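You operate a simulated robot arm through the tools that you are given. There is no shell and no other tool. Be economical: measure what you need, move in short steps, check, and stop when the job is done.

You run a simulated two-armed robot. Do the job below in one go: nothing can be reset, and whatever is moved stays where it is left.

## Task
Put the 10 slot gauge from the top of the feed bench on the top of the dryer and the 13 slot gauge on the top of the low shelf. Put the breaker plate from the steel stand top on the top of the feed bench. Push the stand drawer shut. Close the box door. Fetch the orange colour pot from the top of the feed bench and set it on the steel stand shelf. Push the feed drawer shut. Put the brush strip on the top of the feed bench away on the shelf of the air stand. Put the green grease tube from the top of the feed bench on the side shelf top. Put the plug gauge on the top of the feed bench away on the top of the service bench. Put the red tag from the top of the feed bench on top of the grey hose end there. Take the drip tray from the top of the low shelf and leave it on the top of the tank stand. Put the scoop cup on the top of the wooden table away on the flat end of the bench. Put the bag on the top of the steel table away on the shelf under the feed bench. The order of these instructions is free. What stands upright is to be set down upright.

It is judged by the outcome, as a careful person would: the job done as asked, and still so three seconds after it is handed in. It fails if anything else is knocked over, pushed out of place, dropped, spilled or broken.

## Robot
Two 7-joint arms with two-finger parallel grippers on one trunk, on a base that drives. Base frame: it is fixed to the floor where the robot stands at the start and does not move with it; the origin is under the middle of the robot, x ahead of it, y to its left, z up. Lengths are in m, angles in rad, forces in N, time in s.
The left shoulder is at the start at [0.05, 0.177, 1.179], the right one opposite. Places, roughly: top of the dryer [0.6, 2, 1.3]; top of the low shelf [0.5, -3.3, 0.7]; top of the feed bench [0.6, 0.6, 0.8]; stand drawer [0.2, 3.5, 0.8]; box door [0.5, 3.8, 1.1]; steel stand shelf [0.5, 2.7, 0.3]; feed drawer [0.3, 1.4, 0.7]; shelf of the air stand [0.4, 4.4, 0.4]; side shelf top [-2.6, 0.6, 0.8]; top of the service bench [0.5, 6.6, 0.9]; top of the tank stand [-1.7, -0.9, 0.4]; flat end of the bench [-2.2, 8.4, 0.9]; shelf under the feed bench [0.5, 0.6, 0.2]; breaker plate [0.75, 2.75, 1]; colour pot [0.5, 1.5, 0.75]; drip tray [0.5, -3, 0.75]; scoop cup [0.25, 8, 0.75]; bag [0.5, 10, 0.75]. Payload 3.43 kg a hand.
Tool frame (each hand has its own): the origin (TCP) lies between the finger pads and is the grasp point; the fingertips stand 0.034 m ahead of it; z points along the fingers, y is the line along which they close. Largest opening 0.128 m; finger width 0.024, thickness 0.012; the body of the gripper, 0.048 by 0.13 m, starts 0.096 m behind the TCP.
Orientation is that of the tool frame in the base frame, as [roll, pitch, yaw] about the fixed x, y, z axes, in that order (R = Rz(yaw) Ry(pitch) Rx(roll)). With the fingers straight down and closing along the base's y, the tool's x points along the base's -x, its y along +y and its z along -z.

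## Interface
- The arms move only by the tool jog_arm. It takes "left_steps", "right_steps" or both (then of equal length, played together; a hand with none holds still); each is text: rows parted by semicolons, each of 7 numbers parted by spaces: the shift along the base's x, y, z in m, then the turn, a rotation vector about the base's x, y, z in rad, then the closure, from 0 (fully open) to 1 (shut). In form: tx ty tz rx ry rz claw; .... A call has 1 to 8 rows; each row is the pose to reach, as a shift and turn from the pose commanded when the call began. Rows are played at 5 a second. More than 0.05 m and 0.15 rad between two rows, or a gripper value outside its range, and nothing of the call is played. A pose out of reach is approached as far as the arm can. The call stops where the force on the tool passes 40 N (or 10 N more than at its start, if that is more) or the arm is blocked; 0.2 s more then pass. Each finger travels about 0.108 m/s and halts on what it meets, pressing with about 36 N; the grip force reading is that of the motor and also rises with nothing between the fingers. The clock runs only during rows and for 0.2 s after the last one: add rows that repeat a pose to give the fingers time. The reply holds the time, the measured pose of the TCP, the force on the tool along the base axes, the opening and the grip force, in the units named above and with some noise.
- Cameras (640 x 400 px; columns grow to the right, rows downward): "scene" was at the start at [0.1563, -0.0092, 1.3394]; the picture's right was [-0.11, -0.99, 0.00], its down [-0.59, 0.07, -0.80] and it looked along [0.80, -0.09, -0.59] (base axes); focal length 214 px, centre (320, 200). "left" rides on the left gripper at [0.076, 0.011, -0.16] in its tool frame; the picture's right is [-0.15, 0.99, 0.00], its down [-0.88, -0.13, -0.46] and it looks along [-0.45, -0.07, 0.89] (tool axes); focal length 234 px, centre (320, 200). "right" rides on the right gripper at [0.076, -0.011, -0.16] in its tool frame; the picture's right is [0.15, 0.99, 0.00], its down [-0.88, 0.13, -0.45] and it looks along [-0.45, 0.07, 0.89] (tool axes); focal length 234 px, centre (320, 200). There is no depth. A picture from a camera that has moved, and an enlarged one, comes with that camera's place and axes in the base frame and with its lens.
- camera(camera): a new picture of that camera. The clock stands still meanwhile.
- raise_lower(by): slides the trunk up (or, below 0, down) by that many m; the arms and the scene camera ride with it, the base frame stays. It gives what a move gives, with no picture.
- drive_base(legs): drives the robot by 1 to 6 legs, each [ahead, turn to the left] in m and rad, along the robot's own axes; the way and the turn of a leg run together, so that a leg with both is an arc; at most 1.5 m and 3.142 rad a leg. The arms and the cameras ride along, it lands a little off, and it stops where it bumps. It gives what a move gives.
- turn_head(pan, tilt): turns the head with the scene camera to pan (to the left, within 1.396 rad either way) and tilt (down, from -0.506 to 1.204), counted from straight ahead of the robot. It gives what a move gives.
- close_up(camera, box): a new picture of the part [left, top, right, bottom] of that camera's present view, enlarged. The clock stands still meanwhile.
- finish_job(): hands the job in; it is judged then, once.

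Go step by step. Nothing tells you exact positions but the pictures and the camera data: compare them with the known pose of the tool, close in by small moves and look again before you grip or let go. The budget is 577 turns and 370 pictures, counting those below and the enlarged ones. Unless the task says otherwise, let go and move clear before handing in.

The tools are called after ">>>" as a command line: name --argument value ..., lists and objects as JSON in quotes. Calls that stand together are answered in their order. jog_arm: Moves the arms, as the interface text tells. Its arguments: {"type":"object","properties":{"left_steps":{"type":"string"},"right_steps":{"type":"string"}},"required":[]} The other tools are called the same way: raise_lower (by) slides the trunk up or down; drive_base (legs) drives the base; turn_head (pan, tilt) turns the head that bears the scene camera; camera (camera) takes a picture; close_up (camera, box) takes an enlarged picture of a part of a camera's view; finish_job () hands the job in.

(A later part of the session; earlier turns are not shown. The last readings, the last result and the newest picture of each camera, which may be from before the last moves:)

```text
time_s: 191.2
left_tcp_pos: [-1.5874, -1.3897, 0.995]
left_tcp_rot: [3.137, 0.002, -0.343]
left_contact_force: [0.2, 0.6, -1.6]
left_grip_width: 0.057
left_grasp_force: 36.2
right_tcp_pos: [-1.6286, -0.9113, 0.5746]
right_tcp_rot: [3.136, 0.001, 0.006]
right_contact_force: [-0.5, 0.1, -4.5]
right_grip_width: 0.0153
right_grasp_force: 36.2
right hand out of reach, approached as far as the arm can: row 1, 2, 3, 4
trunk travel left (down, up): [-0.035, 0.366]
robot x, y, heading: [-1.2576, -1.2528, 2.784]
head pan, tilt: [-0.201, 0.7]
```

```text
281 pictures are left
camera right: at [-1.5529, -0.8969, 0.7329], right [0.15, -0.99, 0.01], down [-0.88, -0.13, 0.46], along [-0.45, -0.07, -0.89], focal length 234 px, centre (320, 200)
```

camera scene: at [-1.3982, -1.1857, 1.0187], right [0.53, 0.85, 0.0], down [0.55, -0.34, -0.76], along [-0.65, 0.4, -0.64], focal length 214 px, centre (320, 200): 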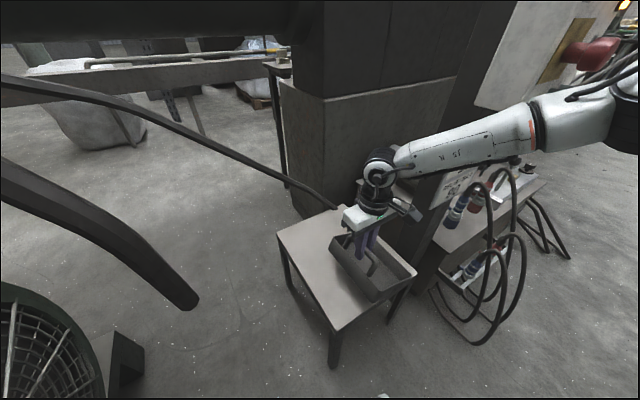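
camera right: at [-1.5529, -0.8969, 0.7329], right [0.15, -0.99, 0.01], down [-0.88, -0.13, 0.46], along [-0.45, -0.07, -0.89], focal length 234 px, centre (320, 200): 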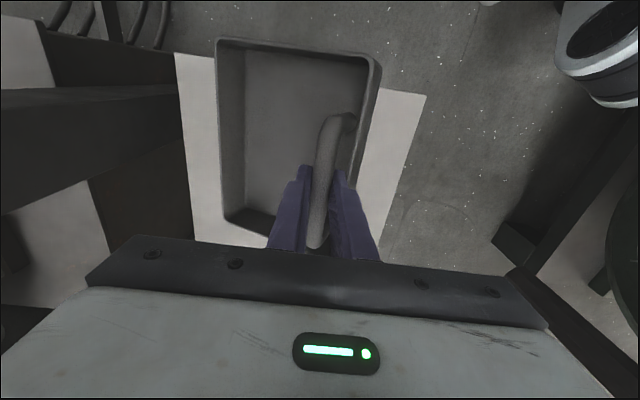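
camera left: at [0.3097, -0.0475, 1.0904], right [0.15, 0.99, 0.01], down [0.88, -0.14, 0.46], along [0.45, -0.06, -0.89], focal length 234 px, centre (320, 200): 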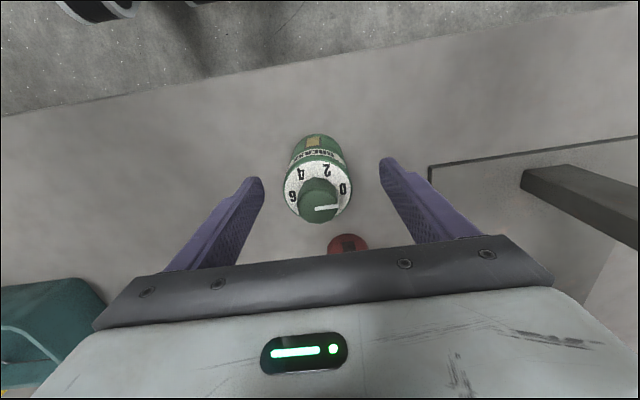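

The arm is at full stretch and the tray still overhangs the stand's front edge by about 2 cm. I'll creep forward 6 cm, which carries it fully on.

>>> drive_base --legs '[[0.06, 0]]'

>>> camera --camera "scene"

>>> camera --camera "right"

```text
time_s: 192.1
left_tcp_pos: [-1.6437, -1.3687, 0.9948]
left_tcp_rot: [3.137, 0.003, -0.344]
left_contact_force: [0.2, -0.4, -1.3]
left_grip_width: 0.0573
left_grasp_force: 36.0
right_tcp_pos: [-1.6835, -0.8905, 0.5734]
right_tcp_rot: [3.137, 0.001, 0.005]
right_contact_force: [-0.4, 0.5, -4.1]
right_grip_width: 0.0152
right_grasp_force: 35.7
trunk travel left (down, up): [-0.035, 0.366]
robot x, y, heading: [-1.3144, -1.2348, 2.785]
head pan, tilt: [-0.201, 0.7]
```

```text
280 pictures are left
camera scene: at [-1.4541, -1.1648, 1.0187], right [0.53, 0.85, 0.0], down [0.55, -0.34, -0.76], along [-0.65, 0.4, -0.64], focal length 214 px, centre (320, 200)
```

scene: 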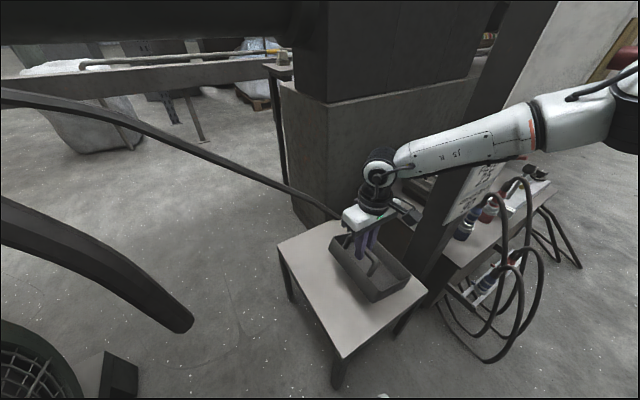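

```text
279 pictures are left
camera right: at [-1.6087, -0.8759, 0.7332], right [0.15, -0.99, 0.01], down [-0.88, -0.13, 0.46], along [-0.45, -0.07, -0.89], focal length 234 px, centre (320, 200)
```

right: 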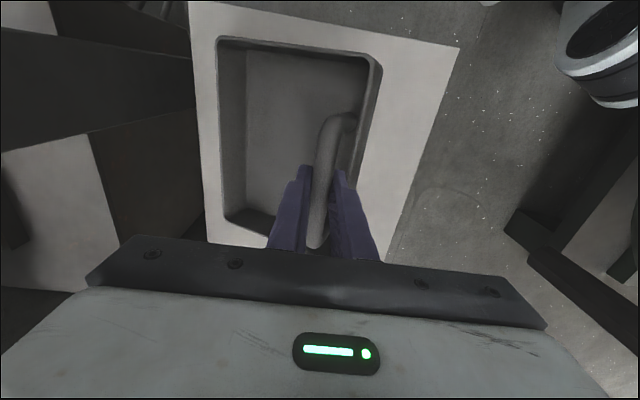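

The tray is now inside the top's outline; I'll lower the trunk the rest and then the arm, shifting 3 cm toward -y.

>>> raise_lower --by -0.034

>>> jog_arm --right_steps "0 -0.015 -0.015 0 0 0 0.95; 0 -0.03 -0.03 0 0 0 0.95; 0 -0.03 -0.04 0 0 0 0.95; 0 -0.03 -0.045 0 0 0 0.95"

>>> camera --camera "right"

>>> close_up --camera "scene" --box '[260, 180, 460, 360]'

```text
time_s: 192.9
left_tcp_pos: [-1.6419, -1.3671, 0.9608]
left_tcp_rot: [3.137, 0.003, -0.342]
left_contact_force: [-0.3, -0.4, -1.6]
left_grip_width: 0.057
left_grasp_force: 35.6
right_tcp_pos: [-1.6838, -0.8905, 0.5395]
right_tcp_rot: [3.135, 0.001, 0.004]
right_contact_force: [0.1, 0.9, -3.7]
right_grip_width: 0.0154
right_grasp_force: 36.6
trunk travel left (down, up): [-0.001, 0.4]
robot x, y, heading: [-1.316, -1.2376, 2.781]
head pan, tilt: [-0.201, 0.7]
```

```text
time_s: 193.9
left_tcp_pos: [-1.6415, -1.3684, 0.9611]
left_tcp_rot: [3.138, 0.004, -0.342]
left_contact_force: [-0.4, 0.2, -0.6]
left_grip_width: 0.0572
left_grasp_force: 36.1
right_tcp_pos: [-1.6588, -0.9028, 0.5185]
right_tcp_rot: [3.137, 0.002, 0.005]
right_contact_force: [-0.4, -1.9, 0.6]
right_grip_width: 0.0154
right_grasp_force: 36.0
right hand out of reach, approached as far as the arm can: row 1, 2, 3, 4
trunk travel left (down, up): [-0.001, 0.4]
robot x, y, heading: [-1.316, -1.2332, 2.785]
head pan, tilt: [-0.201, 0.7]
```

```text
278 pictures are left
camera right: at [-1.5846, -0.8888, 0.6781], right [0.15, -0.99, 0.01], down [-0.88, -0.13, 0.46], along [-0.45, -0.07, -0.89], focal length 234 px, centre (320, 200)
```

right: 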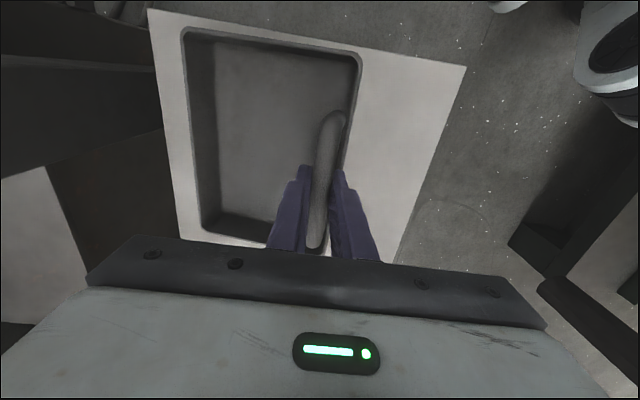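

```text
2.22 times, centred on (360, 270) of scene
camera zoom: at [-1.454, -1.1651, 0.9848], right [0.53, 0.85, 0.0], down [0.55, -0.34, -0.76], along [-0.65, 0.4, -0.64], focal length 477 px, centre (231, 44)
```

zoom: 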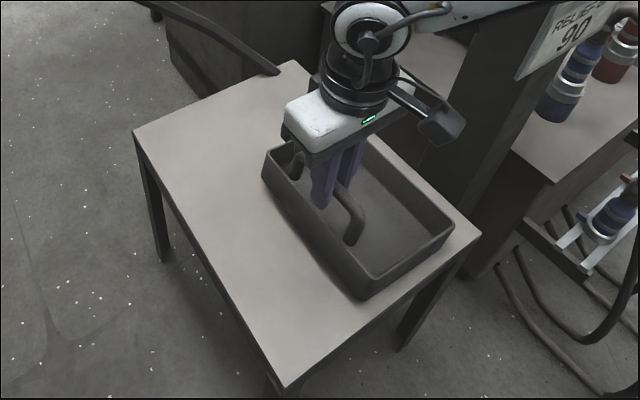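

The weight has come off the wrist (force changed from -4 to about 0), so the tray seems to touch the stand. I'll press 4 mm lower to confirm.

>>> jog_arm --right_steps "0.002 0.001 -0.004 0 0 0 0.95; 0.002 0.001 -0.006 0 0 0 0.95"

```text
time_s: 194.5
left_tcp_pos: [-1.6418, -1.3693, 0.9601]
left_tcp_rot: [3.137, 0.002, -0.344]
left_contact_force: [-0.2, 0.5, -2.1]
left_grip_width: 0.0572
left_grasp_force: 35.9
right_tcp_pos: [-1.6549, -0.9005, 0.5122]
right_tcp_rot: [3.135, 0.002, 0.004]
right_contact_force: [-0.1, -1.8, 0.5]
right_grip_width: 0.0157
right_grasp_force: 35.8
trunk travel left (down, up): [-0.001, 0.4]
robot x, y, heading: [-1.3176, -1.2336, 2.787]
head pan, tilt: [-0.201, 0.7]
```

>>> close_up --camera "scene" --box '[330, 220, 430, 310]'

```text
4.44 times, centred on (380, 265) of scene
camera zoom: at [-1.454, -1.165, 0.9848], right [0.53, 0.85, 0.0], down [0.55, -0.34, -0.76], along [-0.65, 0.4, -0.64], focal length 953 px, centre (53, -89)
```

zoom: 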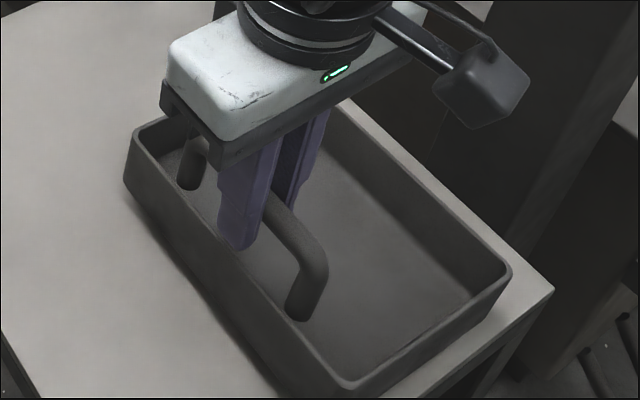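

>>> jog_arm --right_steps "0.002 0.001 -0.005 0 0 0 0.95; 0.004 0.002 -0.01 0 0 0 0.95; 0.004 0.002 -0.014 0 0 0 0.95"

>>> close_up --camera "scene" --box '[330, 220, 450, 330]'

```text
time_s: 195.3
left_tcp_pos: [-1.6419, -1.368, 0.9615]
left_tcp_rot: [3.137, 0.0, -0.343]
left_contact_force: [1.0, -0.2, -1.3]
left_grip_width: 0.0569
left_grasp_force: 35.9
right_tcp_pos: [-1.6489, -0.8972, 0.5004]
right_tcp_rot: [3.136, 0.002, 0.004]
right_contact_force: [-0.6, 0.1, -0.3]
right_grip_width: 0.0151
right_grasp_force: 36.1
right hand out of reach, approached as far as the arm can: row 2, 3
trunk travel left (down, up): [-0.001, 0.4]
robot x, y, heading: [-1.3172, -1.2349, 2.78]
head pan, tilt: [-0.201, 0.7]
```

```text
3.64 times, centred on (390, 275) of scene
camera zoom: at [-1.454, -1.165, 0.9848], right [0.53, 0.85, 0.0], down [0.55, -0.34, -0.76], along [-0.65, 0.4, -0.64], focal length 780 px, centre (66, -73)
```

zoom: 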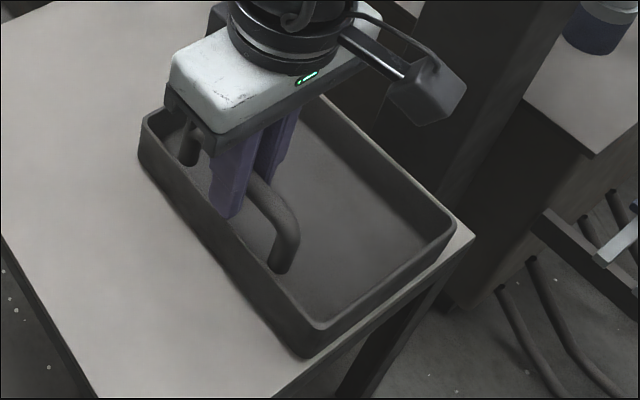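

The tray pivots a little on its handle and its far edge touched first. I want it 3 cm farther onto the stand, so I'll raise slightly and creep forward.

>>> jog_arm --right_steps "0 -0.005 0.01 0 0 0 0.95; -0.004 -0.01 0.025 0 0 0 0.95"

>>> drive_base --legs '[[0.04, 0]]'

>>> jog_arm --right_steps "0.002 0.001 -0.01 0 0 0 0.95; 0.004 0.002 -0.02 0 0 0 0.95; 0.006 0.003 -0.03 0 0 0 0.95; 0.008 0.004 -0.036 0 0 0 0.95"

>>> close_up --camera "scene" --box '[310, 200, 450, 330]'

```text
time_s: 195.9
left_tcp_pos: [-1.6407, -1.3678, 0.9606]
left_tcp_rot: [3.136, 0.002, -0.343]
left_contact_force: [0.1, 0.2, -1.7]
left_grip_width: 0.0571
left_grasp_force: 35.8
right_tcp_pos: [-1.6521, -0.9067, 0.526]
right_tcp_rot: [3.136, -0.001, 0.003]
right_contact_force: [-0.3, 0.6, -3.5]
right_grip_width: 0.0156
right_grasp_force: 36.2
trunk travel left (down, up): [-0.001, 0.4]
robot x, y, heading: [-1.3123, -1.234, 2.79]
head pan, tilt: [-0.201, 0.7]
```

```text
time_s: 196.9
left_tcp_pos: [-1.6652, -1.3599, 0.959]
left_tcp_rot: [3.136, -0.001, -0.341]
left_contact_force: [-0.2, -0.6, -1.5]
left_grip_width: 0.0571
left_grasp_force: 35.9
right_tcp_pos: [-1.6733, -0.8979, 0.5253]
right_tcp_rot: [3.137, -0.001, 0.003]
right_contact_force: [0.9, -0.1, -3.4]
right_grip_width: 0.0152
right_grasp_force: 36.3
trunk travel left (down, up): [-0.001, 0.4]
robot x, y, heading: [-1.3385, -1.2243, 2.785]
head pan, tilt: [-0.201, 0.7]
stopped in leg 1: the robot was blocked; the commanded pose is now the measured one
```

```text
time_s: 197.9
left_tcp_pos: [-1.666, -1.3604, 0.9594]
left_tcp_rot: [3.137, -0.003, -0.343]
left_contact_force: [-1.1, -0.4, -2.4]
left_grip_width: 0.0571
left_grasp_force: 36.2
right_tcp_pos: [-1.6624, -0.8903, 0.4957]
right_tcp_rot: [3.135, 0.006, 0.001]
right_contact_force: [-5.0, -0.6, 10.8]
right_grip_width: 0.0153
right_grasp_force: 35.8
right hand out of reach, approached as far as the arm can: row 3, 4
trunk travel left (down, up): [-0.001, 0.4]
robot x, y, heading: [-1.3366, -1.2273, 2.784]
head pan, tilt: [-0.201, 0.7]
```

```text
3.08 times, centred on (380, 265) of scene
camera zoom: at [-1.4762, -1.1573, 0.9852], right [0.53, 0.85, 0.0], down [0.55, -0.34, -0.77], along [-0.65, 0.41, -0.64], focal length 660 px, centre (135, 0)
```

zoom: 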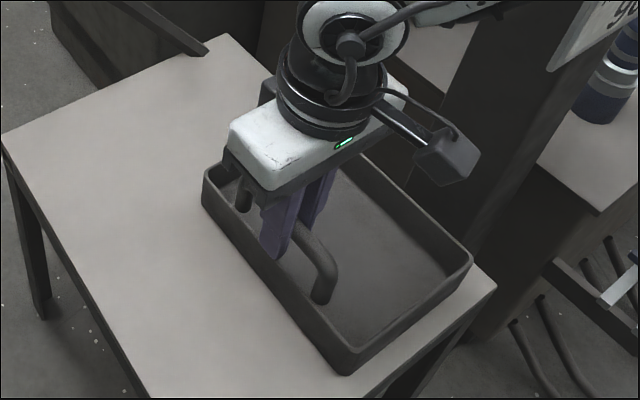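

Now firmly seated on the stand (10 N). I'll ease off, open the fingers slightly and rise.

>>> jog_arm --right_steps "0 0 0.002 0 0 0 0.95; 0 0 0.002 0 0 0 0.8; 0 0 0.002 0 0 0 0.68; 0 0 0.002 0 0 0 0.62; 0 0 0.03 0 0 0 0.62; 0 0 0.07 0 0 0 0.62; 0 0 0.11 0 0 0 0.62"

>>> camera --camera "scene"

```text
time_s: 199.5
left_tcp_pos: [-1.6657, -1.3596, 0.9589]
left_tcp_rot: [3.136, 0.0, -0.343]
left_contact_force: [-0.5, 0.8, -1.0]
left_grip_width: 0.0572
left_grasp_force: 36.1
right_tcp_pos: [-1.6623, -0.891, 0.6053]
right_tcp_rot: [3.135, -0.001, 0.002]
right_contact_force: [-0.7, -0.7, -0.1]
right_grip_width: 0.0483
right_grasp_force: 0.2
trunk travel left (down, up): [-0.001, 0.4]
robot x, y, heading: [-1.3386, -1.2276, 2.783]
head pan, tilt: [-0.201, 0.7]
```

```text
273 pictures are left
camera scene: at [-1.4764, -1.1568, 0.9847], right [0.53, 0.85, 0.0], down [0.55, -0.34, -0.76], along [-0.65, 0.41, -0.64], focal length 214 px, centre (320, 200)
```

scene: 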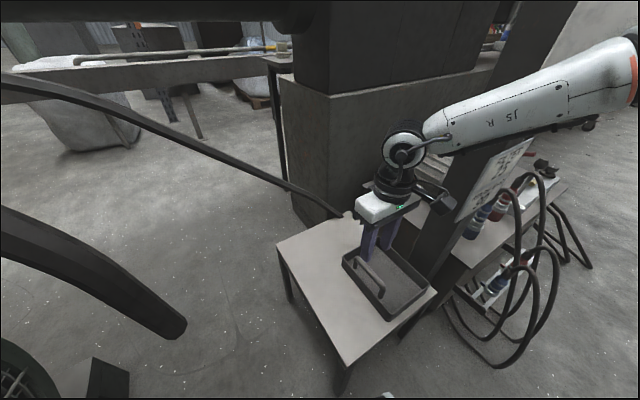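

The tray sits flat on the tank stand. I'll retract the right hand, back off, and drive toward the side shelf to look at it.

>>> jog_arm --right_steps "0.01 -0.005 0.04 0 0 0 0.5; 0.04 -0.02 0.07 0 0 0 0.5; 0.08 -0.03 0.09 0 0 0.1 0.5; 0.12 -0.04 0.1 0 0 0.2 0.5"

>>> drive_base --legs '[[-0.6, 0], [0, -1.21], [0.8, 0], [0.8, 0], [0, 1.57]]'

>>> raise_lower --by 0.28

>>> turn_head --pan 0 --tilt 0.4

>>> camera --camera "scene"

```text
time_s: 200.5
left_tcp_pos: [-1.6657, -1.3601, 0.9603]
left_tcp_rot: [3.137, -0.001, -0.341]
left_contact_force: [0.3, -0.5, -1.5]
left_grip_width: 0.0572
left_grasp_force: 36.3
right_tcp_pos: [-1.5413, -0.9297, 0.7054]
right_tcp_rot: [3.136, 0.001, 0.204]
right_contact_force: [0.7, -0.3, 0.8]
right_grip_width: 0.0643
right_grasp_force: 0.0
trunk travel left (down, up): [-0.001, 0.4]
robot x, y, heading: [-1.3387, -1.2249, 2.785]
head pan, tilt: [-0.201, 0.7]
```

```text
time_s: 218.4
left_tcp_pos: [-1.0253, -0.077, 0.9588]
left_tcp_rot: [3.136, -0.002, -0.011]
left_contact_force: [-0.4, -0.1, -1.0]
left_grip_width: 0.0569
left_grasp_force: 35.7
right_tcp_pos: [-1.0464, 0.3694, 0.7052]
right_tcp_rot: [3.136, -0.001, 0.534]
right_contact_force: [0.1, -0.3, -1.4]
right_grip_width: 0.0639
right_grasp_force: 0.0
trunk travel left (down, up): [-0.001, 0.4]
robot x, y, heading: [-0.7595, 0.1572, 3.113]
head pan, tilt: [-0.201, 0.7]
```

```text
time_s: 221.2
left_tcp_pos: [-1.0245, -0.0765, 1.2396]
left_tcp_rot: [3.138, -0.002, -0.01]
left_contact_force: [-0.2, -0.5, -1.5]
left_grip_width: 0.0572
left_grasp_force: 35.6
right_tcp_pos: [-1.0466, 0.3691, 0.9854]
right_tcp_rot: [3.136, 0.0, 0.533]
right_contact_force: [-0.3, 0.3, -0.3]
right_grip_width: 0.0639
right_grasp_force: 0.0
trunk travel left (down, up): [-0.281, 0.12]
robot x, y, heading: [-0.7584, 0.1556, 3.111]
head pan, tilt: [-0.201, 0.7]
```

```text
time_s: 222.1
left_tcp_pos: [-1.0222, -0.0772, 1.2393]
left_tcp_rot: [3.137, -0.002, -0.012]
left_contact_force: [-1.2, 0.0, -0.7]
left_grip_width: 0.057
left_grasp_force: 35.9
right_tcp_pos: [-1.046, 0.3694, 0.9849]
right_tcp_rot: [3.137, 0.0, 0.533]
right_contact_force: [1.2, 0.1, 0.3]
right_grip_width: 0.0638
right_grasp_force: 0.0
trunk travel left (down, up): [-0.281, 0.12]
robot x, y, heading: [-0.7553, 0.1572, 3.116]
head pan, tilt: [0.0, 0.4]
```

```text
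272 pictures are left
camera scene: at [-0.9207, 0.1603, 1.2916], right [0.03, 1.0, 0.0], down [0.39, -0.01, -0.92], along [-0.92, 0.02, -0.39], focal length 214 px, centre (320, 200)
```

scene: 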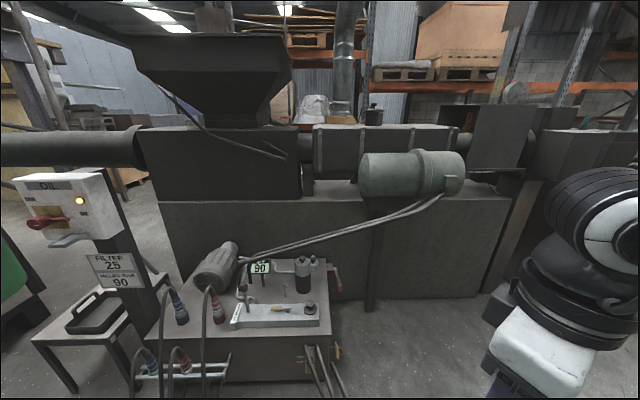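

The big extruder stands ahead; the side shelf should be near (-2.6,0.6,0.8), roughly behind the green motor. I'll zoom in and also look to the right.

>>> close_up --camera "scene" --box '[280, 90, 560, 260]'

>>> turn_head --pan -0.9 --tilt 0.3

>>> camera --camera "scene"

```text
2.29 times, centred on (420, 175) of scene
camera zoom: at [-0.9207, 0.1603, 1.2916], right [0.03, 1.0, 0.0], down [0.39, -0.01, -0.92], along [-0.92, 0.02, -0.39], focal length 490 px, centre (91, 257)
```

zoom: 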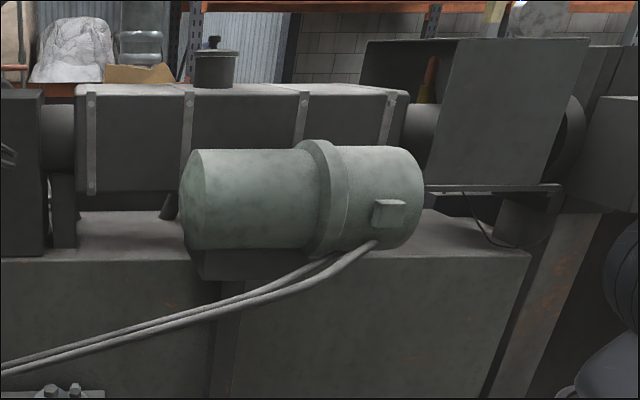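

```text
time_s: 223.2
left_tcp_pos: [-1.0246, -0.0768, 1.2399]
left_tcp_rot: [3.137, -0.004, -0.01]
left_contact_force: [0.4, 0.3, -1.1]
left_grip_width: 0.0574
left_grasp_force: 36.4
right_tcp_pos: [-1.0464, 0.3711, 0.9846]
right_tcp_rot: [3.136, -0.001, 0.534]
right_contact_force: [-0.1, -0.3, -0.9]
right_grip_width: 0.0639
right_grasp_force: 0.0
trunk travel left (down, up): [-0.281, 0.12]
robot x, y, heading: [-0.7601, 0.1571, 3.12]
head pan, tilt: [-0.901, 0.3]
```

```text
270 pictures are left
camera scene: at [-0.8844, 0.2325, 1.3009], right [0.8, 0.6, 0.0], down [0.18, -0.24, -0.96], along [-0.58, 0.76, -0.3], focal length 214 px, centre (320, 200)
```

scene: 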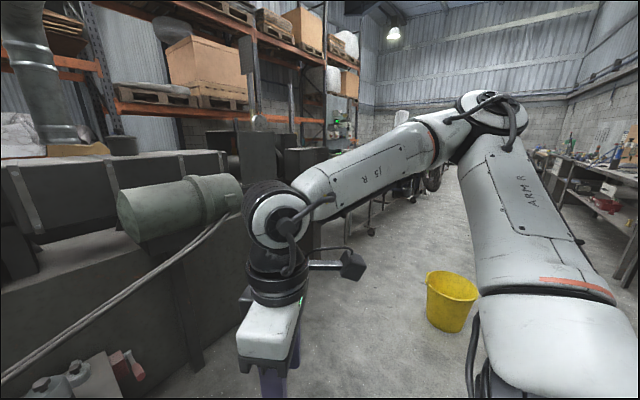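

No shelf is evident from here; I'll drive up the aisle past the yellow bucket and look at the machine from its other end.

>>> drive_base --legs '[[0, -2.09], [0.98, 0], [0, 0.54], [1.3, 0]]'

>>> turn_head --pan 1.39 --tilt 0.2

>>> camera --camera "scene"

>>> turn_head --pan -0.9 --tilt 0.4

>>> camera --camera "scene"

```text
time_s: 241.0
left_tcp_pos: [-0.6702, 2.5799, 1.2399]
left_tcp_rot: [3.137, -0.002, -1.468]
left_contact_force: [-0.2, -0.1, -1.0]
left_grip_width: 0.0569
left_grasp_force: 36.5
right_tcp_pos: [-0.2287, 2.6537, 0.9853]
right_tcp_rot: [3.136, 0.001, -0.924]
right_contact_force: [0.8, -0.1, -0.3]
right_grip_width: 0.0641
right_grasp_force: 0.1
trunk travel left (down, up): [-0.281, 0.12]
robot x, y, heading: [-0.4143, 2.3447, 1.66]
head pan, tilt: [-0.901, 0.3]
```

```text
time_s: 243.1
left_tcp_pos: [-0.6708, 2.58, 1.24]
left_tcp_rot: [3.137, -0.003, -1.467]
left_contact_force: [0.2, 0.7, -1.4]
left_grip_width: 0.0568
left_grasp_force: 36.4
right_tcp_pos: [-0.2291, 2.6542, 0.9857]
right_tcp_rot: [3.137, 0.0, -0.923]
right_contact_force: [0.0, 0.0, 0.7]
right_grip_width: 0.064
right_grasp_force: 0.1
trunk travel left (down, up): [-0.281, 0.12]
robot x, y, heading: [-0.4088, 2.3455, 1.658]
head pan, tilt: [1.389, 0.201]
```

```text
269 pictures are left
camera scene: at [-0.5083, 2.4215, 1.3102], right [0.09, 1.0, 0.0], down [0.2, -0.02, -0.98], along [-0.98, 0.09, -0.2], focal length 214 px, centre (320, 200)
```

scene: 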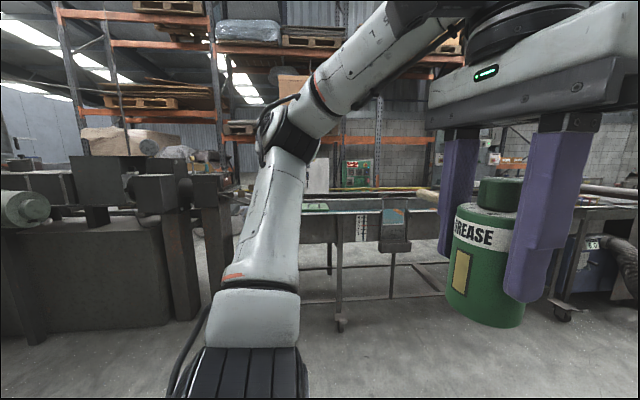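

```text
time_s: 245.2
left_tcp_pos: [-0.6704, 2.5807, 1.2392]
left_tcp_rot: [3.136, -0.002, -1.465]
left_contact_force: [0.9, -0.2, -1.3]
left_grip_width: 0.057
left_grasp_force: 36.3
right_tcp_pos: [-0.2294, 2.6533, 0.9858]
right_tcp_rot: [3.136, 0.001, -0.922]
right_contact_force: [0.3, 0.6, -0.6]
right_grip_width: 0.064
right_grasp_force: 0.0
trunk travel left (down, up): [-0.281, 0.12]
robot x, y, heading: [-0.4083, 2.343, 1.651]
head pan, tilt: [-0.901, 0.4]
```

```text
268 pictures are left
camera scene: at [-0.3483, 2.4765, 1.2917], right [0.69, -0.73, 0.0], down [-0.28, -0.27, -0.92], along [0.67, 0.63, -0.39], focal length 214 px, centre (320, 200)
```

scene: 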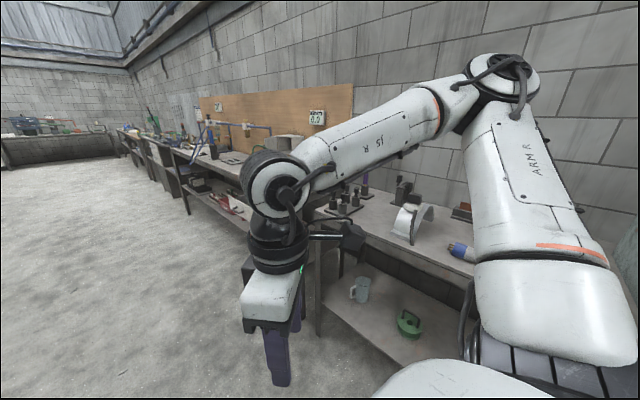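

>>> turn_head --pan 1.39 --tilt 0.25

>>> close_up --camera "scene" --box '[0, 120, 260, 330]'

```text
time_s: 247.3
left_tcp_pos: [-0.6705, 2.5806, 1.2395]
left_tcp_rot: [3.136, 0.0, -1.466]
left_contact_force: [-0.3, -0.9, -0.9]
left_grip_width: 0.0572
left_grasp_force: 35.9
right_tcp_pos: [-0.2297, 2.6542, 0.9847]
right_tcp_rot: [3.134, -0.001, -0.923]
right_contact_force: [0.4, -0.1, 0.2]
right_grip_width: 0.064
right_grasp_force: 0.1
trunk travel left (down, up): [-0.281, 0.12]
robot x, y, heading: [-0.4116, 2.3443, 1.658]
head pan, tilt: [1.389, 0.25]
```

```text
1.90 times, centred on (130, 225) of scene
camera zoom: at [-0.5085, 2.4215, 1.3056], right [0.09, 1.0, 0.0], down [0.25, -0.02, -0.97], along [-0.96, 0.09, -0.25], focal length 408 px, centre (682, 152)
```

zoom: 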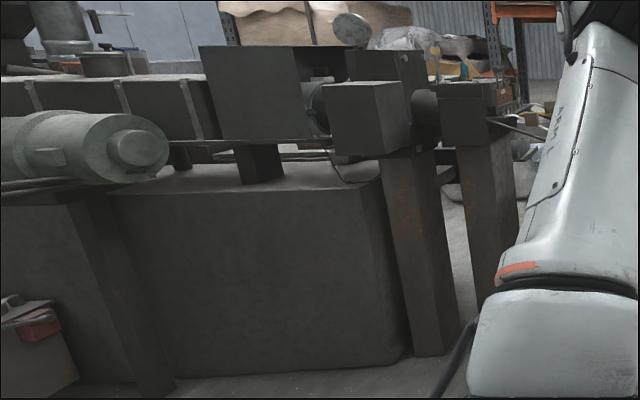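

The extruder base's top (z≈0.79, x from -2.09 back, y up to 1.36, centre near (-2.6,0.6)) matches the "side shelf top". Its free ledge is left of the green motor, about y 0.15–0.43. I'll reverse down the aisle and approach it.

>>> jog_arm --right_steps "0.0 -0.03 0.03 0 0 0 0.5; 0.0 -0.06 0.06 0 0 0 0.5; 0.0 -0.08 0.1 0 0 0 0.5; 0.02 -0.09 0.14 0 0 0 0.5; 0.03 -0.1 0.18 0 0 0 0.5"

>>> drive_base --legs '[[-1.5, 0], [0, 1.49], [0.95, 0]]'

>>> turn_head --pan 0.2 --tilt 0.5

>>> camera --camera "scene"

```text
time_s: 248.6
left_tcp_pos: [-0.6708, 2.5793, 1.239]
left_tcp_rot: [3.136, -0.002, -1.469]
left_contact_force: [1.0, 0.5, -1.1]
left_grip_width: 0.0573
left_grasp_force: 36.3
right_tcp_pos: [-0.1987, 2.5514, 1.1647]
right_tcp_rot: [3.135, -0.001, -0.92]
right_contact_force: [-0.6, 0.1, -0.5]
right_grip_width: 0.0641
right_grasp_force: 0.1
trunk travel left (down, up): [-0.281, 0.12]
robot x, y, heading: [-0.4091, 2.3462, 1.657]
head pan, tilt: [1.389, 0.25]
```

```text
time_s: 264.1
left_tcp_pos: [-1.5064, 0.6382, 1.2399]
left_tcp_rot: [3.136, -0.004, 0.008]
left_contact_force: [0.3, 0.1, -2.3]
left_grip_width: 0.0566
left_grasp_force: 36.0
right_tcp_pos: [-1.4339, 1.1048, 1.1653]
right_tcp_rot: [3.137, 0.002, 0.551]
right_contact_force: [0.1, -0.6, 0.8]
right_grip_width: 0.0636
right_grasp_force: 0.1
trunk travel left (down, up): [-0.281, 0.12]
robot x, y, heading: [-1.2423, 0.8768, 3.131]
head pan, tilt: [1.389, 0.25]
```

```text
time_s: 265.5
left_tcp_pos: [-1.5053, 0.6395, 1.2392]
left_tcp_rot: [3.136, -0.002, 0.005]
left_contact_force: [-0.6, 0.2, -2.1]
left_grip_width: 0.0569
left_grasp_force: 36.4
right_tcp_pos: [-1.4348, 1.1051, 1.1656]
right_tcp_rot: [3.137, 0.001, 0.552]
right_contact_force: [0.6, 0.3, 1.1]
right_grip_width: 0.0642
right_grasp_force: 0.0
trunk travel left (down, up): [-0.281, 0.12]
robot x, y, heading: [-1.2462, 0.8758, 3.133]
head pan, tilt: [0.201, 0.499]
```

```text
266 pictures are left
camera scene: at [-1.4036, 0.8596, 1.2825], right [-0.19, 0.98, 0.0], down [0.47, 0.09, -0.88], along [-0.86, -0.17, -0.48], focal length 214 px, centre (320, 200)
```

scene: 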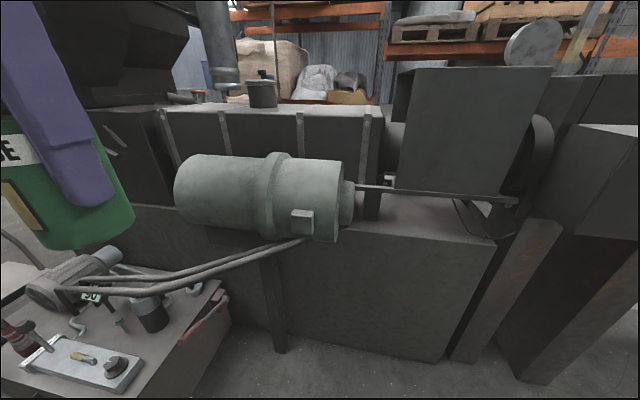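

On closer triangulation the extruder's cover sits over that ledge, and the base ends at x≈-2.46, so a shelf at x≈-2.6 is probably behind the machine. I'll drive round to its end and look behind.

>>> drive_base --legs '[[-0.9, 0], [0, -1.56], [1.5, 0], [0, 1.57], [0.8, 0]]'

>>> turn_head --pan 0.5 --tilt 0.3

>>> camera --camera "scene"

>>> turn_head --pan -0.3 --tilt 0.3

>>> camera --camera "scene"

```text
time_s: 288.8
left_tcp_pos: [-1.3812, 2.1288, 1.2398]
left_tcp_rot: [3.137, -0.001, 0.002]
left_contact_force: [0.7, 0.7, -2.6]
left_grip_width: 0.057
left_grasp_force: 35.9
right_tcp_pos: [-1.3092, 2.5947, 1.1656]
right_tcp_rot: [3.136, 0.0, 0.547]
right_contact_force: [-0.4, -1.1, -0.2]
right_grip_width: 0.0641
right_grasp_force: 0.0
trunk travel left (down, up): [-0.281, 0.12]
robot x, y, heading: [-1.1172, 2.364, 3.138]
head pan, tilt: [0.201, 0.499]
```

```text
time_s: 289.6
left_tcp_pos: [-1.3814, 2.1294, 1.2396]
left_tcp_rot: [3.137, -0.003, 0.004]
left_contact_force: [-0.2, 0.4, -1.0]
left_grip_width: 0.0569
left_grasp_force: 36.2
right_tcp_pos: [-1.3075, 2.5956, 1.1654]
right_tcp_rot: [3.136, 0.001, 0.547]
right_contact_force: [0.2, -0.1, 0.4]
right_grip_width: 0.064
right_grasp_force: 0.1
trunk travel left (down, up): [-0.281, 0.12]
robot x, y, heading: [-1.1203, 2.3621, 3.132]
head pan, tilt: [0.499, 0.3]
```

```text
265 pictures are left
camera scene: at [-1.2717, 2.323, 1.3009], right [-0.47, 0.88, 0.0], down [0.26, 0.14, -0.96], along [-0.84, -0.45, -0.3], focal length 214 px, centre (320, 200)
```

scene: 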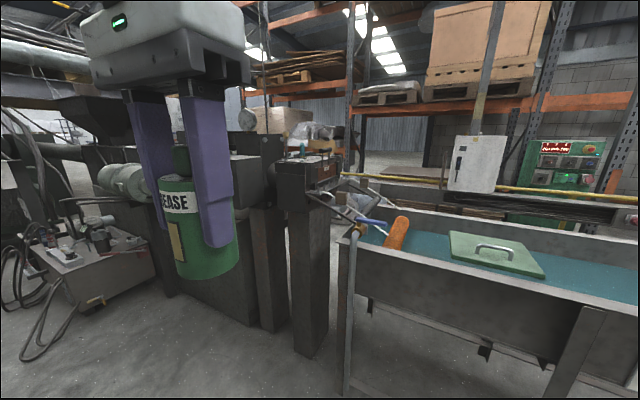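

```text
time_s: 290.7
left_tcp_pos: [-1.3816, 2.1293, 1.24]
left_tcp_rot: [3.136, -0.004, 0.005]
left_contact_force: [0.9, -0.3, -1.1]
left_grip_width: 0.0567
left_grasp_force: 35.6
right_tcp_pos: [-1.3074, 2.5951, 1.1644]
right_tcp_rot: [3.136, 0.001, 0.55]
right_contact_force: [1.4, -0.6, -0.1]
right_grip_width: 0.064
right_grasp_force: 0.0
trunk travel left (down, up): [-0.281, 0.12]
robot x, y, heading: [-1.1176, 2.3658, 3.131]
head pan, tilt: [-0.3, 0.3]
```

```text
264 pictures are left
camera scene: at [-1.2781, 2.3953, 1.3009], right [0.31, 0.95, 0.0], down [0.28, -0.09, -0.96], along [-0.91, 0.29, -0.3], focal length 214 px, centre (320, 200)
```

scene: 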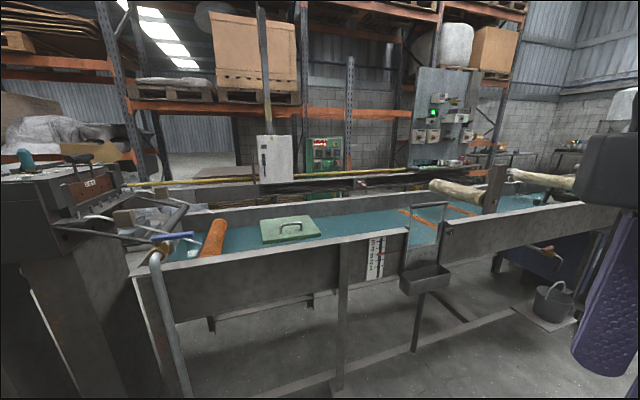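

Behind the machine line I can't see a shelf from here; the line runs to y≈8.5, so I'll look from the far end later while carrying the green tube. Meanwhile the right hand is free: first the feed drawer and the colour pot near y≈1.5.

>>> drive_base --legs '[[0, 3.14], [0.75, 0], [0, -1.571], [0.85, 0], [0, 1.571]]'

>>> turn_head --pan 0 --tilt 0.5

>>> camera --camera "scene"

```text
time_s: 314.2
left_tcp_pos: [-0.0802, 1.8099, 1.2405]
left_tcp_rot: [3.136, -0.001, -3.029]
left_contact_force: [0.0, -1.2, -1.2]
left_grip_width: 0.057
left_grasp_force: 36.0
right_tcp_pos: [-0.1016, 1.3384, 1.1656]
right_tcp_rot: [3.136, 0.0, -2.482]
right_contact_force: [0.0, 0.7, -0.1]
right_grip_width: 0.0639
right_grasp_force: 0.0
trunk travel left (down, up): [-0.281, 0.12]
robot x, y, heading: [-0.3153, 1.5462, 0.103]
head pan, tilt: [-0.3, 0.3]
```

```text
time_s: 315.0
left_tcp_pos: [-0.0799, 1.8096, 1.2399]
left_tcp_rot: [3.135, -0.001, -3.029]
left_contact_force: [-0.3, 0.6, -1.8]
left_grip_width: 0.0567
left_grasp_force: 36.0
right_tcp_pos: [-0.1027, 1.3382, 1.1654]
right_tcp_rot: [3.138, 0.002, -2.484]
right_contact_force: [0.4, 0.4, 0.9]
right_grip_width: 0.064
right_grasp_force: 0.0
trunk travel left (down, up): [-0.281, 0.12]
robot x, y, heading: [-0.315, 1.5454, 0.1]
head pan, tilt: [0.0, 0.499]
```

```text
263 pictures are left
camera scene: at [-0.1552, 1.562, 1.2825], right [0.1, -1.0, 0.0], down [-0.48, -0.05, -0.88], along [0.87, 0.09, -0.48], focal length 214 px, centre (320, 200)
```

scene: 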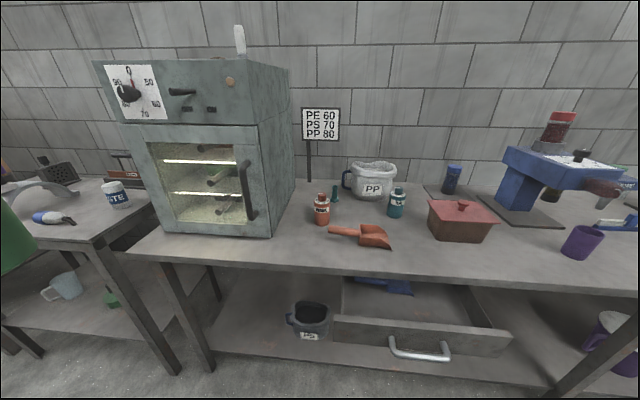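

>>> close_up --camera "scene" --box '[270, 140, 530, 370]'

>>> close_up --camera "scene" --box '[290, 170, 430, 260]'

```text
1.74 times, centred on (400, 255) of scene
camera zoom: at [-0.1552, 1.562, 1.2825], right [0.1, -1.0, 0.0], down [-0.48, -0.05, -0.88], along [0.87, 0.09, -0.48], focal length 373 px, centre (181, 104)
```

zoom: 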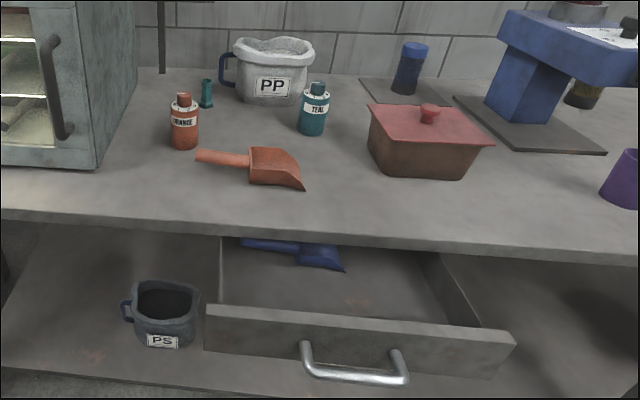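

```text
4.44 times, centred on (360, 215) of scene
camera zoom: at [-0.1552, 1.562, 1.2825], right [0.1, -1.0, 0.0], down [-0.48, -0.05, -0.88], along [0.87, 0.09, -0.48], focal length 953 px, centre (142, 133)
```

zoom: 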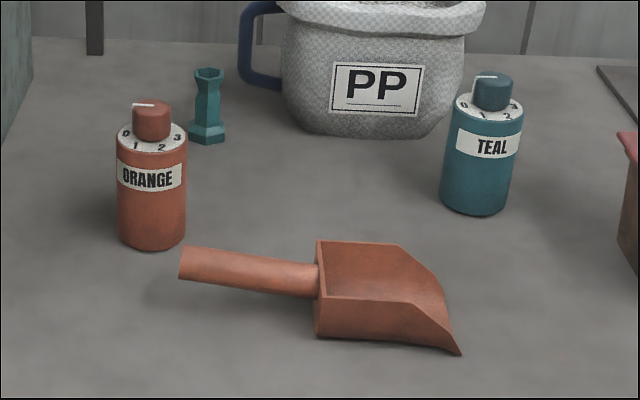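

The orange pot stands near the dryer and the feed drawer is open about 8–10 cm. I'll go a bit closer, bring the right hand down in front of the drawer with the fingers closed, and push it in.

>>> drive_base --legs '[[0.1, -0.05]]'

>>> jog_arm --right_steps "0.02 0 -0.04 0 0 -0.13 0.7; 0.04 0 -0.08 0 0 -0.26 0.9; 0.05 0 -0.12 0 0 -0.39 1; 0.06 0 -0.16 0 0 -0.52 1; 0.06 0 -0.2 0 0 -0.64 1; 0.06 0 -0.24 0 0 -0.64 1; 0.06 0 -0.28 0 0 -0.64 1;0.06 0 -0.32 0 0 -0.64 1"

>>> turn_head --pan -0.3 --tilt 0.8

>>> camera --camera "scene"

>>> camera --camera "right"

```text
time_s: 316.1
left_tcp_pos: [0.0345, 1.804, 1.2407]
left_tcp_rot: [3.135, -0.002, -3.082]
left_contact_force: [0.6, 0.4, -2.1]
left_grip_width: 0.0566
left_grasp_force: 35.2
right_tcp_pos: [-0.013, 1.3353, 1.1644]
right_tcp_rot: [3.137, 0.0, -2.536]
right_contact_force: [0.5, 0.7, 0.6]
right_grip_width: 0.064
right_grasp_force: 0.0
trunk travel left (down, up): [-0.281, 0.12]
robot x, y, heading: [-0.2123, 1.5499, 0.051]
head pan, tilt: [0.0, 0.499]
```

```text
time_s: 317.9
left_tcp_pos: [0.0336, 1.8043, 1.2401]
left_tcp_rot: [3.134, -0.003, -3.08]
left_contact_force: [0.6, 0.4, -1.3]
left_grip_width: 0.057
left_grasp_force: 35.8
right_tcp_pos: [0.0686, 1.3382, 0.8401]
right_tcp_rot: [3.135, -0.002, 3.107]
right_contact_force: [-0.4, 0.4, 0.6]
right_grip_width: 0.0
right_grasp_force: 32.2
right hand out of reach, approached as far as the arm can: row 5, 6, 7, 8
trunk travel left (down, up): [-0.281, 0.12]
robot x, y, heading: [-0.2144, 1.5543, 0.047]
head pan, tilt: [0.0, 0.499]
```

```text
time_s: 318.7
left_tcp_pos: [0.0323, 1.804, 1.2394]
left_tcp_rot: [3.133, -0.003, -3.078]
left_contact_force: [1.3, 0.2, -1.8]
left_grip_width: 0.0567
left_grasp_force: 36.1
right_tcp_pos: [0.0694, 1.3378, 0.8401]
right_tcp_rot: [3.136, -0.001, 3.109]
right_contact_force: [0.5, 0.2, -0.4]
right_grip_width: 0.0001
right_grasp_force: 33.2
trunk travel left (down, up): [-0.281, 0.12]
robot x, y, heading: [-0.2144, 1.5538, 0.049]
head pan, tilt: [-0.3, 0.799]
```

```text
260 pictures are left
camera scene: at [-0.0681, 1.5366, 1.2566], right [-0.25, -0.97, 0.0], down [-0.69, 0.18, -0.7], along [0.68, -0.17, -0.72], focal length 214 px, centre (320, 200)
```

scene: 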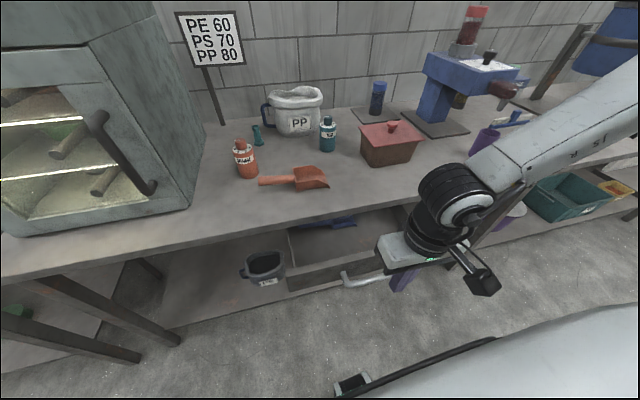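

```text
259 pictures are left
camera right: at [-0.0077, 1.3304, 1.0006], right [-0.11, 0.99, 0.0], down [0.88, 0.1, 0.46], along [0.45, 0.06, -0.89], focal length 234 px, centre (320, 200)
```

right: 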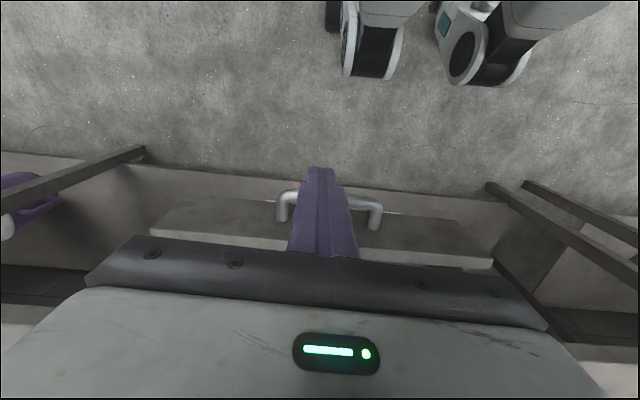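

The fist is centred on the drawer handle. I'll lower the trunk and push the handle straight in until it stops.

>>> raise_lower --by -0.13

>>> jog_arm --right_steps "0.02 0 0 0 0 0 1; 0.04 0 0 0 0 0 1; 0.06 0 0 0 0 0 1; 0.08 0 0 0 0 0 1; 0.1 0 0 0 0 0 1"

>>> camera --camera "right"

```text
time_s: 320.3
left_tcp_pos: [0.0349, 1.8054, 1.1088]
left_tcp_rot: [3.135, -0.001, -3.079]
left_contact_force: [-0.3, 0.1, -2.4]
left_grip_width: 0.0566
left_grasp_force: 36.2
right_tcp_pos: [0.0692, 1.3378, 0.7107]
right_tcp_rot: [3.135, -0.001, 3.109]
right_contact_force: [-0.1, -0.1, 0.4]
right_grip_width: 0.0
right_grasp_force: 32.8
trunk travel left (down, up): [-0.151, 0.25]
robot x, y, heading: [-0.219, 1.5508, 0.042]
head pan, tilt: [-0.3, 0.799]
```

```text
time_s: 321.5
left_tcp_pos: [0.0333, 1.8042, 1.1089]
left_tcp_rot: [3.135, -0.002, -3.082]
left_contact_force: [-0.5, 0.2, -2.1]
left_grip_width: 0.0566
left_grasp_force: 36.0
right_tcp_pos: [0.1695, 1.3385, 0.7097]
right_tcp_rot: [3.136, -0.003, 3.108]
right_contact_force: [-0.6, -0.2, 0.6]
right_grip_width: 0.0002
right_grasp_force: 33.0
trunk travel left (down, up): [-0.151, 0.25]
robot x, y, heading: [-0.2162, 1.5519, 0.048]
head pan, tilt: [-0.3, 0.799]
```

```text
258 pictures are left
camera right: at [0.093, 1.3305, 0.8694], right [-0.11, 0.99, 0.01], down [0.88, 0.1, 0.46], along [0.45, 0.06, -0.89], focal length 234 px, centre (320, 200)
```

right: 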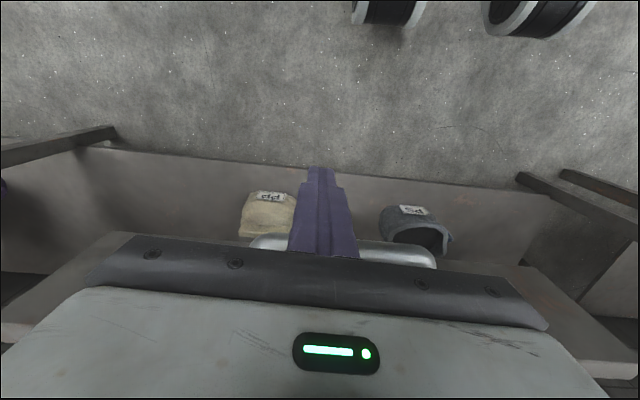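

>>> jog_arm --right_steps "0.02 0 0 0 0 0 1; 0.04 0 0 0 0 0 1; 0.06 0 0 0 0 0 1; 0.08 0 0 0 0 0 1; 0.1 0 0 0 0 0 1"

>>> camera --camera "scene"

```text
time_s: 322.5
left_tcp_pos: [0.0326, 1.8038, 1.1093]
left_tcp_rot: [3.136, -0.004, -3.081]
left_contact_force: [-0.3, -0.1, -1.3]
left_grip_width: 0.0569
left_grasp_force: 36.1
right_tcp_pos: [0.2334, 1.3378, 0.7077]
right_tcp_rot: [-3.14, -0.031, 3.113]
right_contact_force: [-9.9, 0.7, 3.7]
right_grip_width: 0.0
right_grasp_force: 32.9
trunk travel left (down, up): [-0.151, 0.25]
robot x, y, heading: [-0.2117, 1.5548, 0.044]
head pan, tilt: [-0.3, 0.799]
stopped in row 5 (right hand): the force on the tool passed its limit (the readings are from after the stop); the commanded pose is now the measured one
```

```text
257 pictures are left
camera scene: at [-0.0686, 1.5364, 1.1266], right [-0.25, -0.97, 0.0], down [-0.69, 0.18, -0.7], along [0.67, -0.18, -0.72], focal length 214 px, centre (320, 200)
```

scene: 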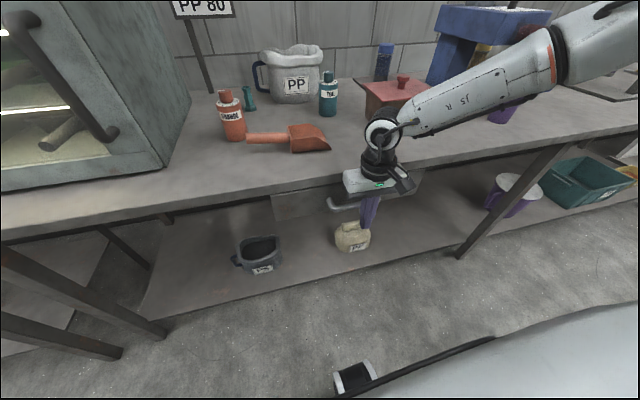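

The push ended at a firm stop. I'll back the hand off, then look at the drawer front.

>>> jog_arm --right_steps "-0.04 0 0 0 -0.031 0 1; -0.08 0 0 0 -0.031 0 1; -0.1 0 0.04 0 -0.031 0 1; -0.1 0 0.08 0 -0.031 0 0.8; -0.1 0 0.12 0 -0.031 0 0.5; -0.08 0 0.16 0 -0.031 0 0.3; -0.08 0 0.2 0 -0.031 0 0.2; -0.08 0 0.24 0 -0.031 0 0.2"

>>> close_up --camera "scene" --box '[180, 60, 480, 280]'

```text
time_s: 324.3
left_tcp_pos: [0.0334, 1.8031, 1.1106]
left_tcp_rot: [3.134, -0.002, -3.082]
left_contact_force: [0.8, -0.5, -2.4]
left_grip_width: 0.0569
left_grasp_force: 35.8
right_tcp_pos: [0.156, 1.3382, 0.9506]
right_tcp_rot: [3.141, 0.005, 3.111]
right_contact_force: [-0.2, 0.0, 0.4]
right_grip_width: 0.1023
right_grasp_force: 0.1
trunk travel left (down, up): [-0.151, 0.25]
robot x, y, heading: [-0.2185, 1.5502, 0.046]
head pan, tilt: [-0.3, 0.799]
```

```text
1.82 times, centred on (330, 170) of scene
camera zoom: at [-0.0686, 1.5364, 1.1265], right [-0.25, -0.97, 0.0], down [-0.69, 0.18, -0.7], along [0.67, -0.18, -0.72], focal length 390 px, centre (302, 254)
```

zoom: 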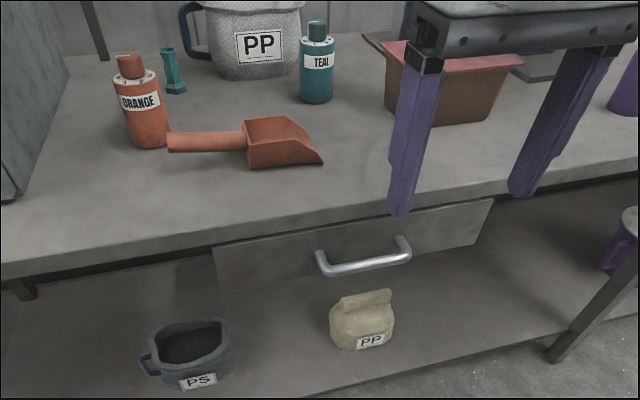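

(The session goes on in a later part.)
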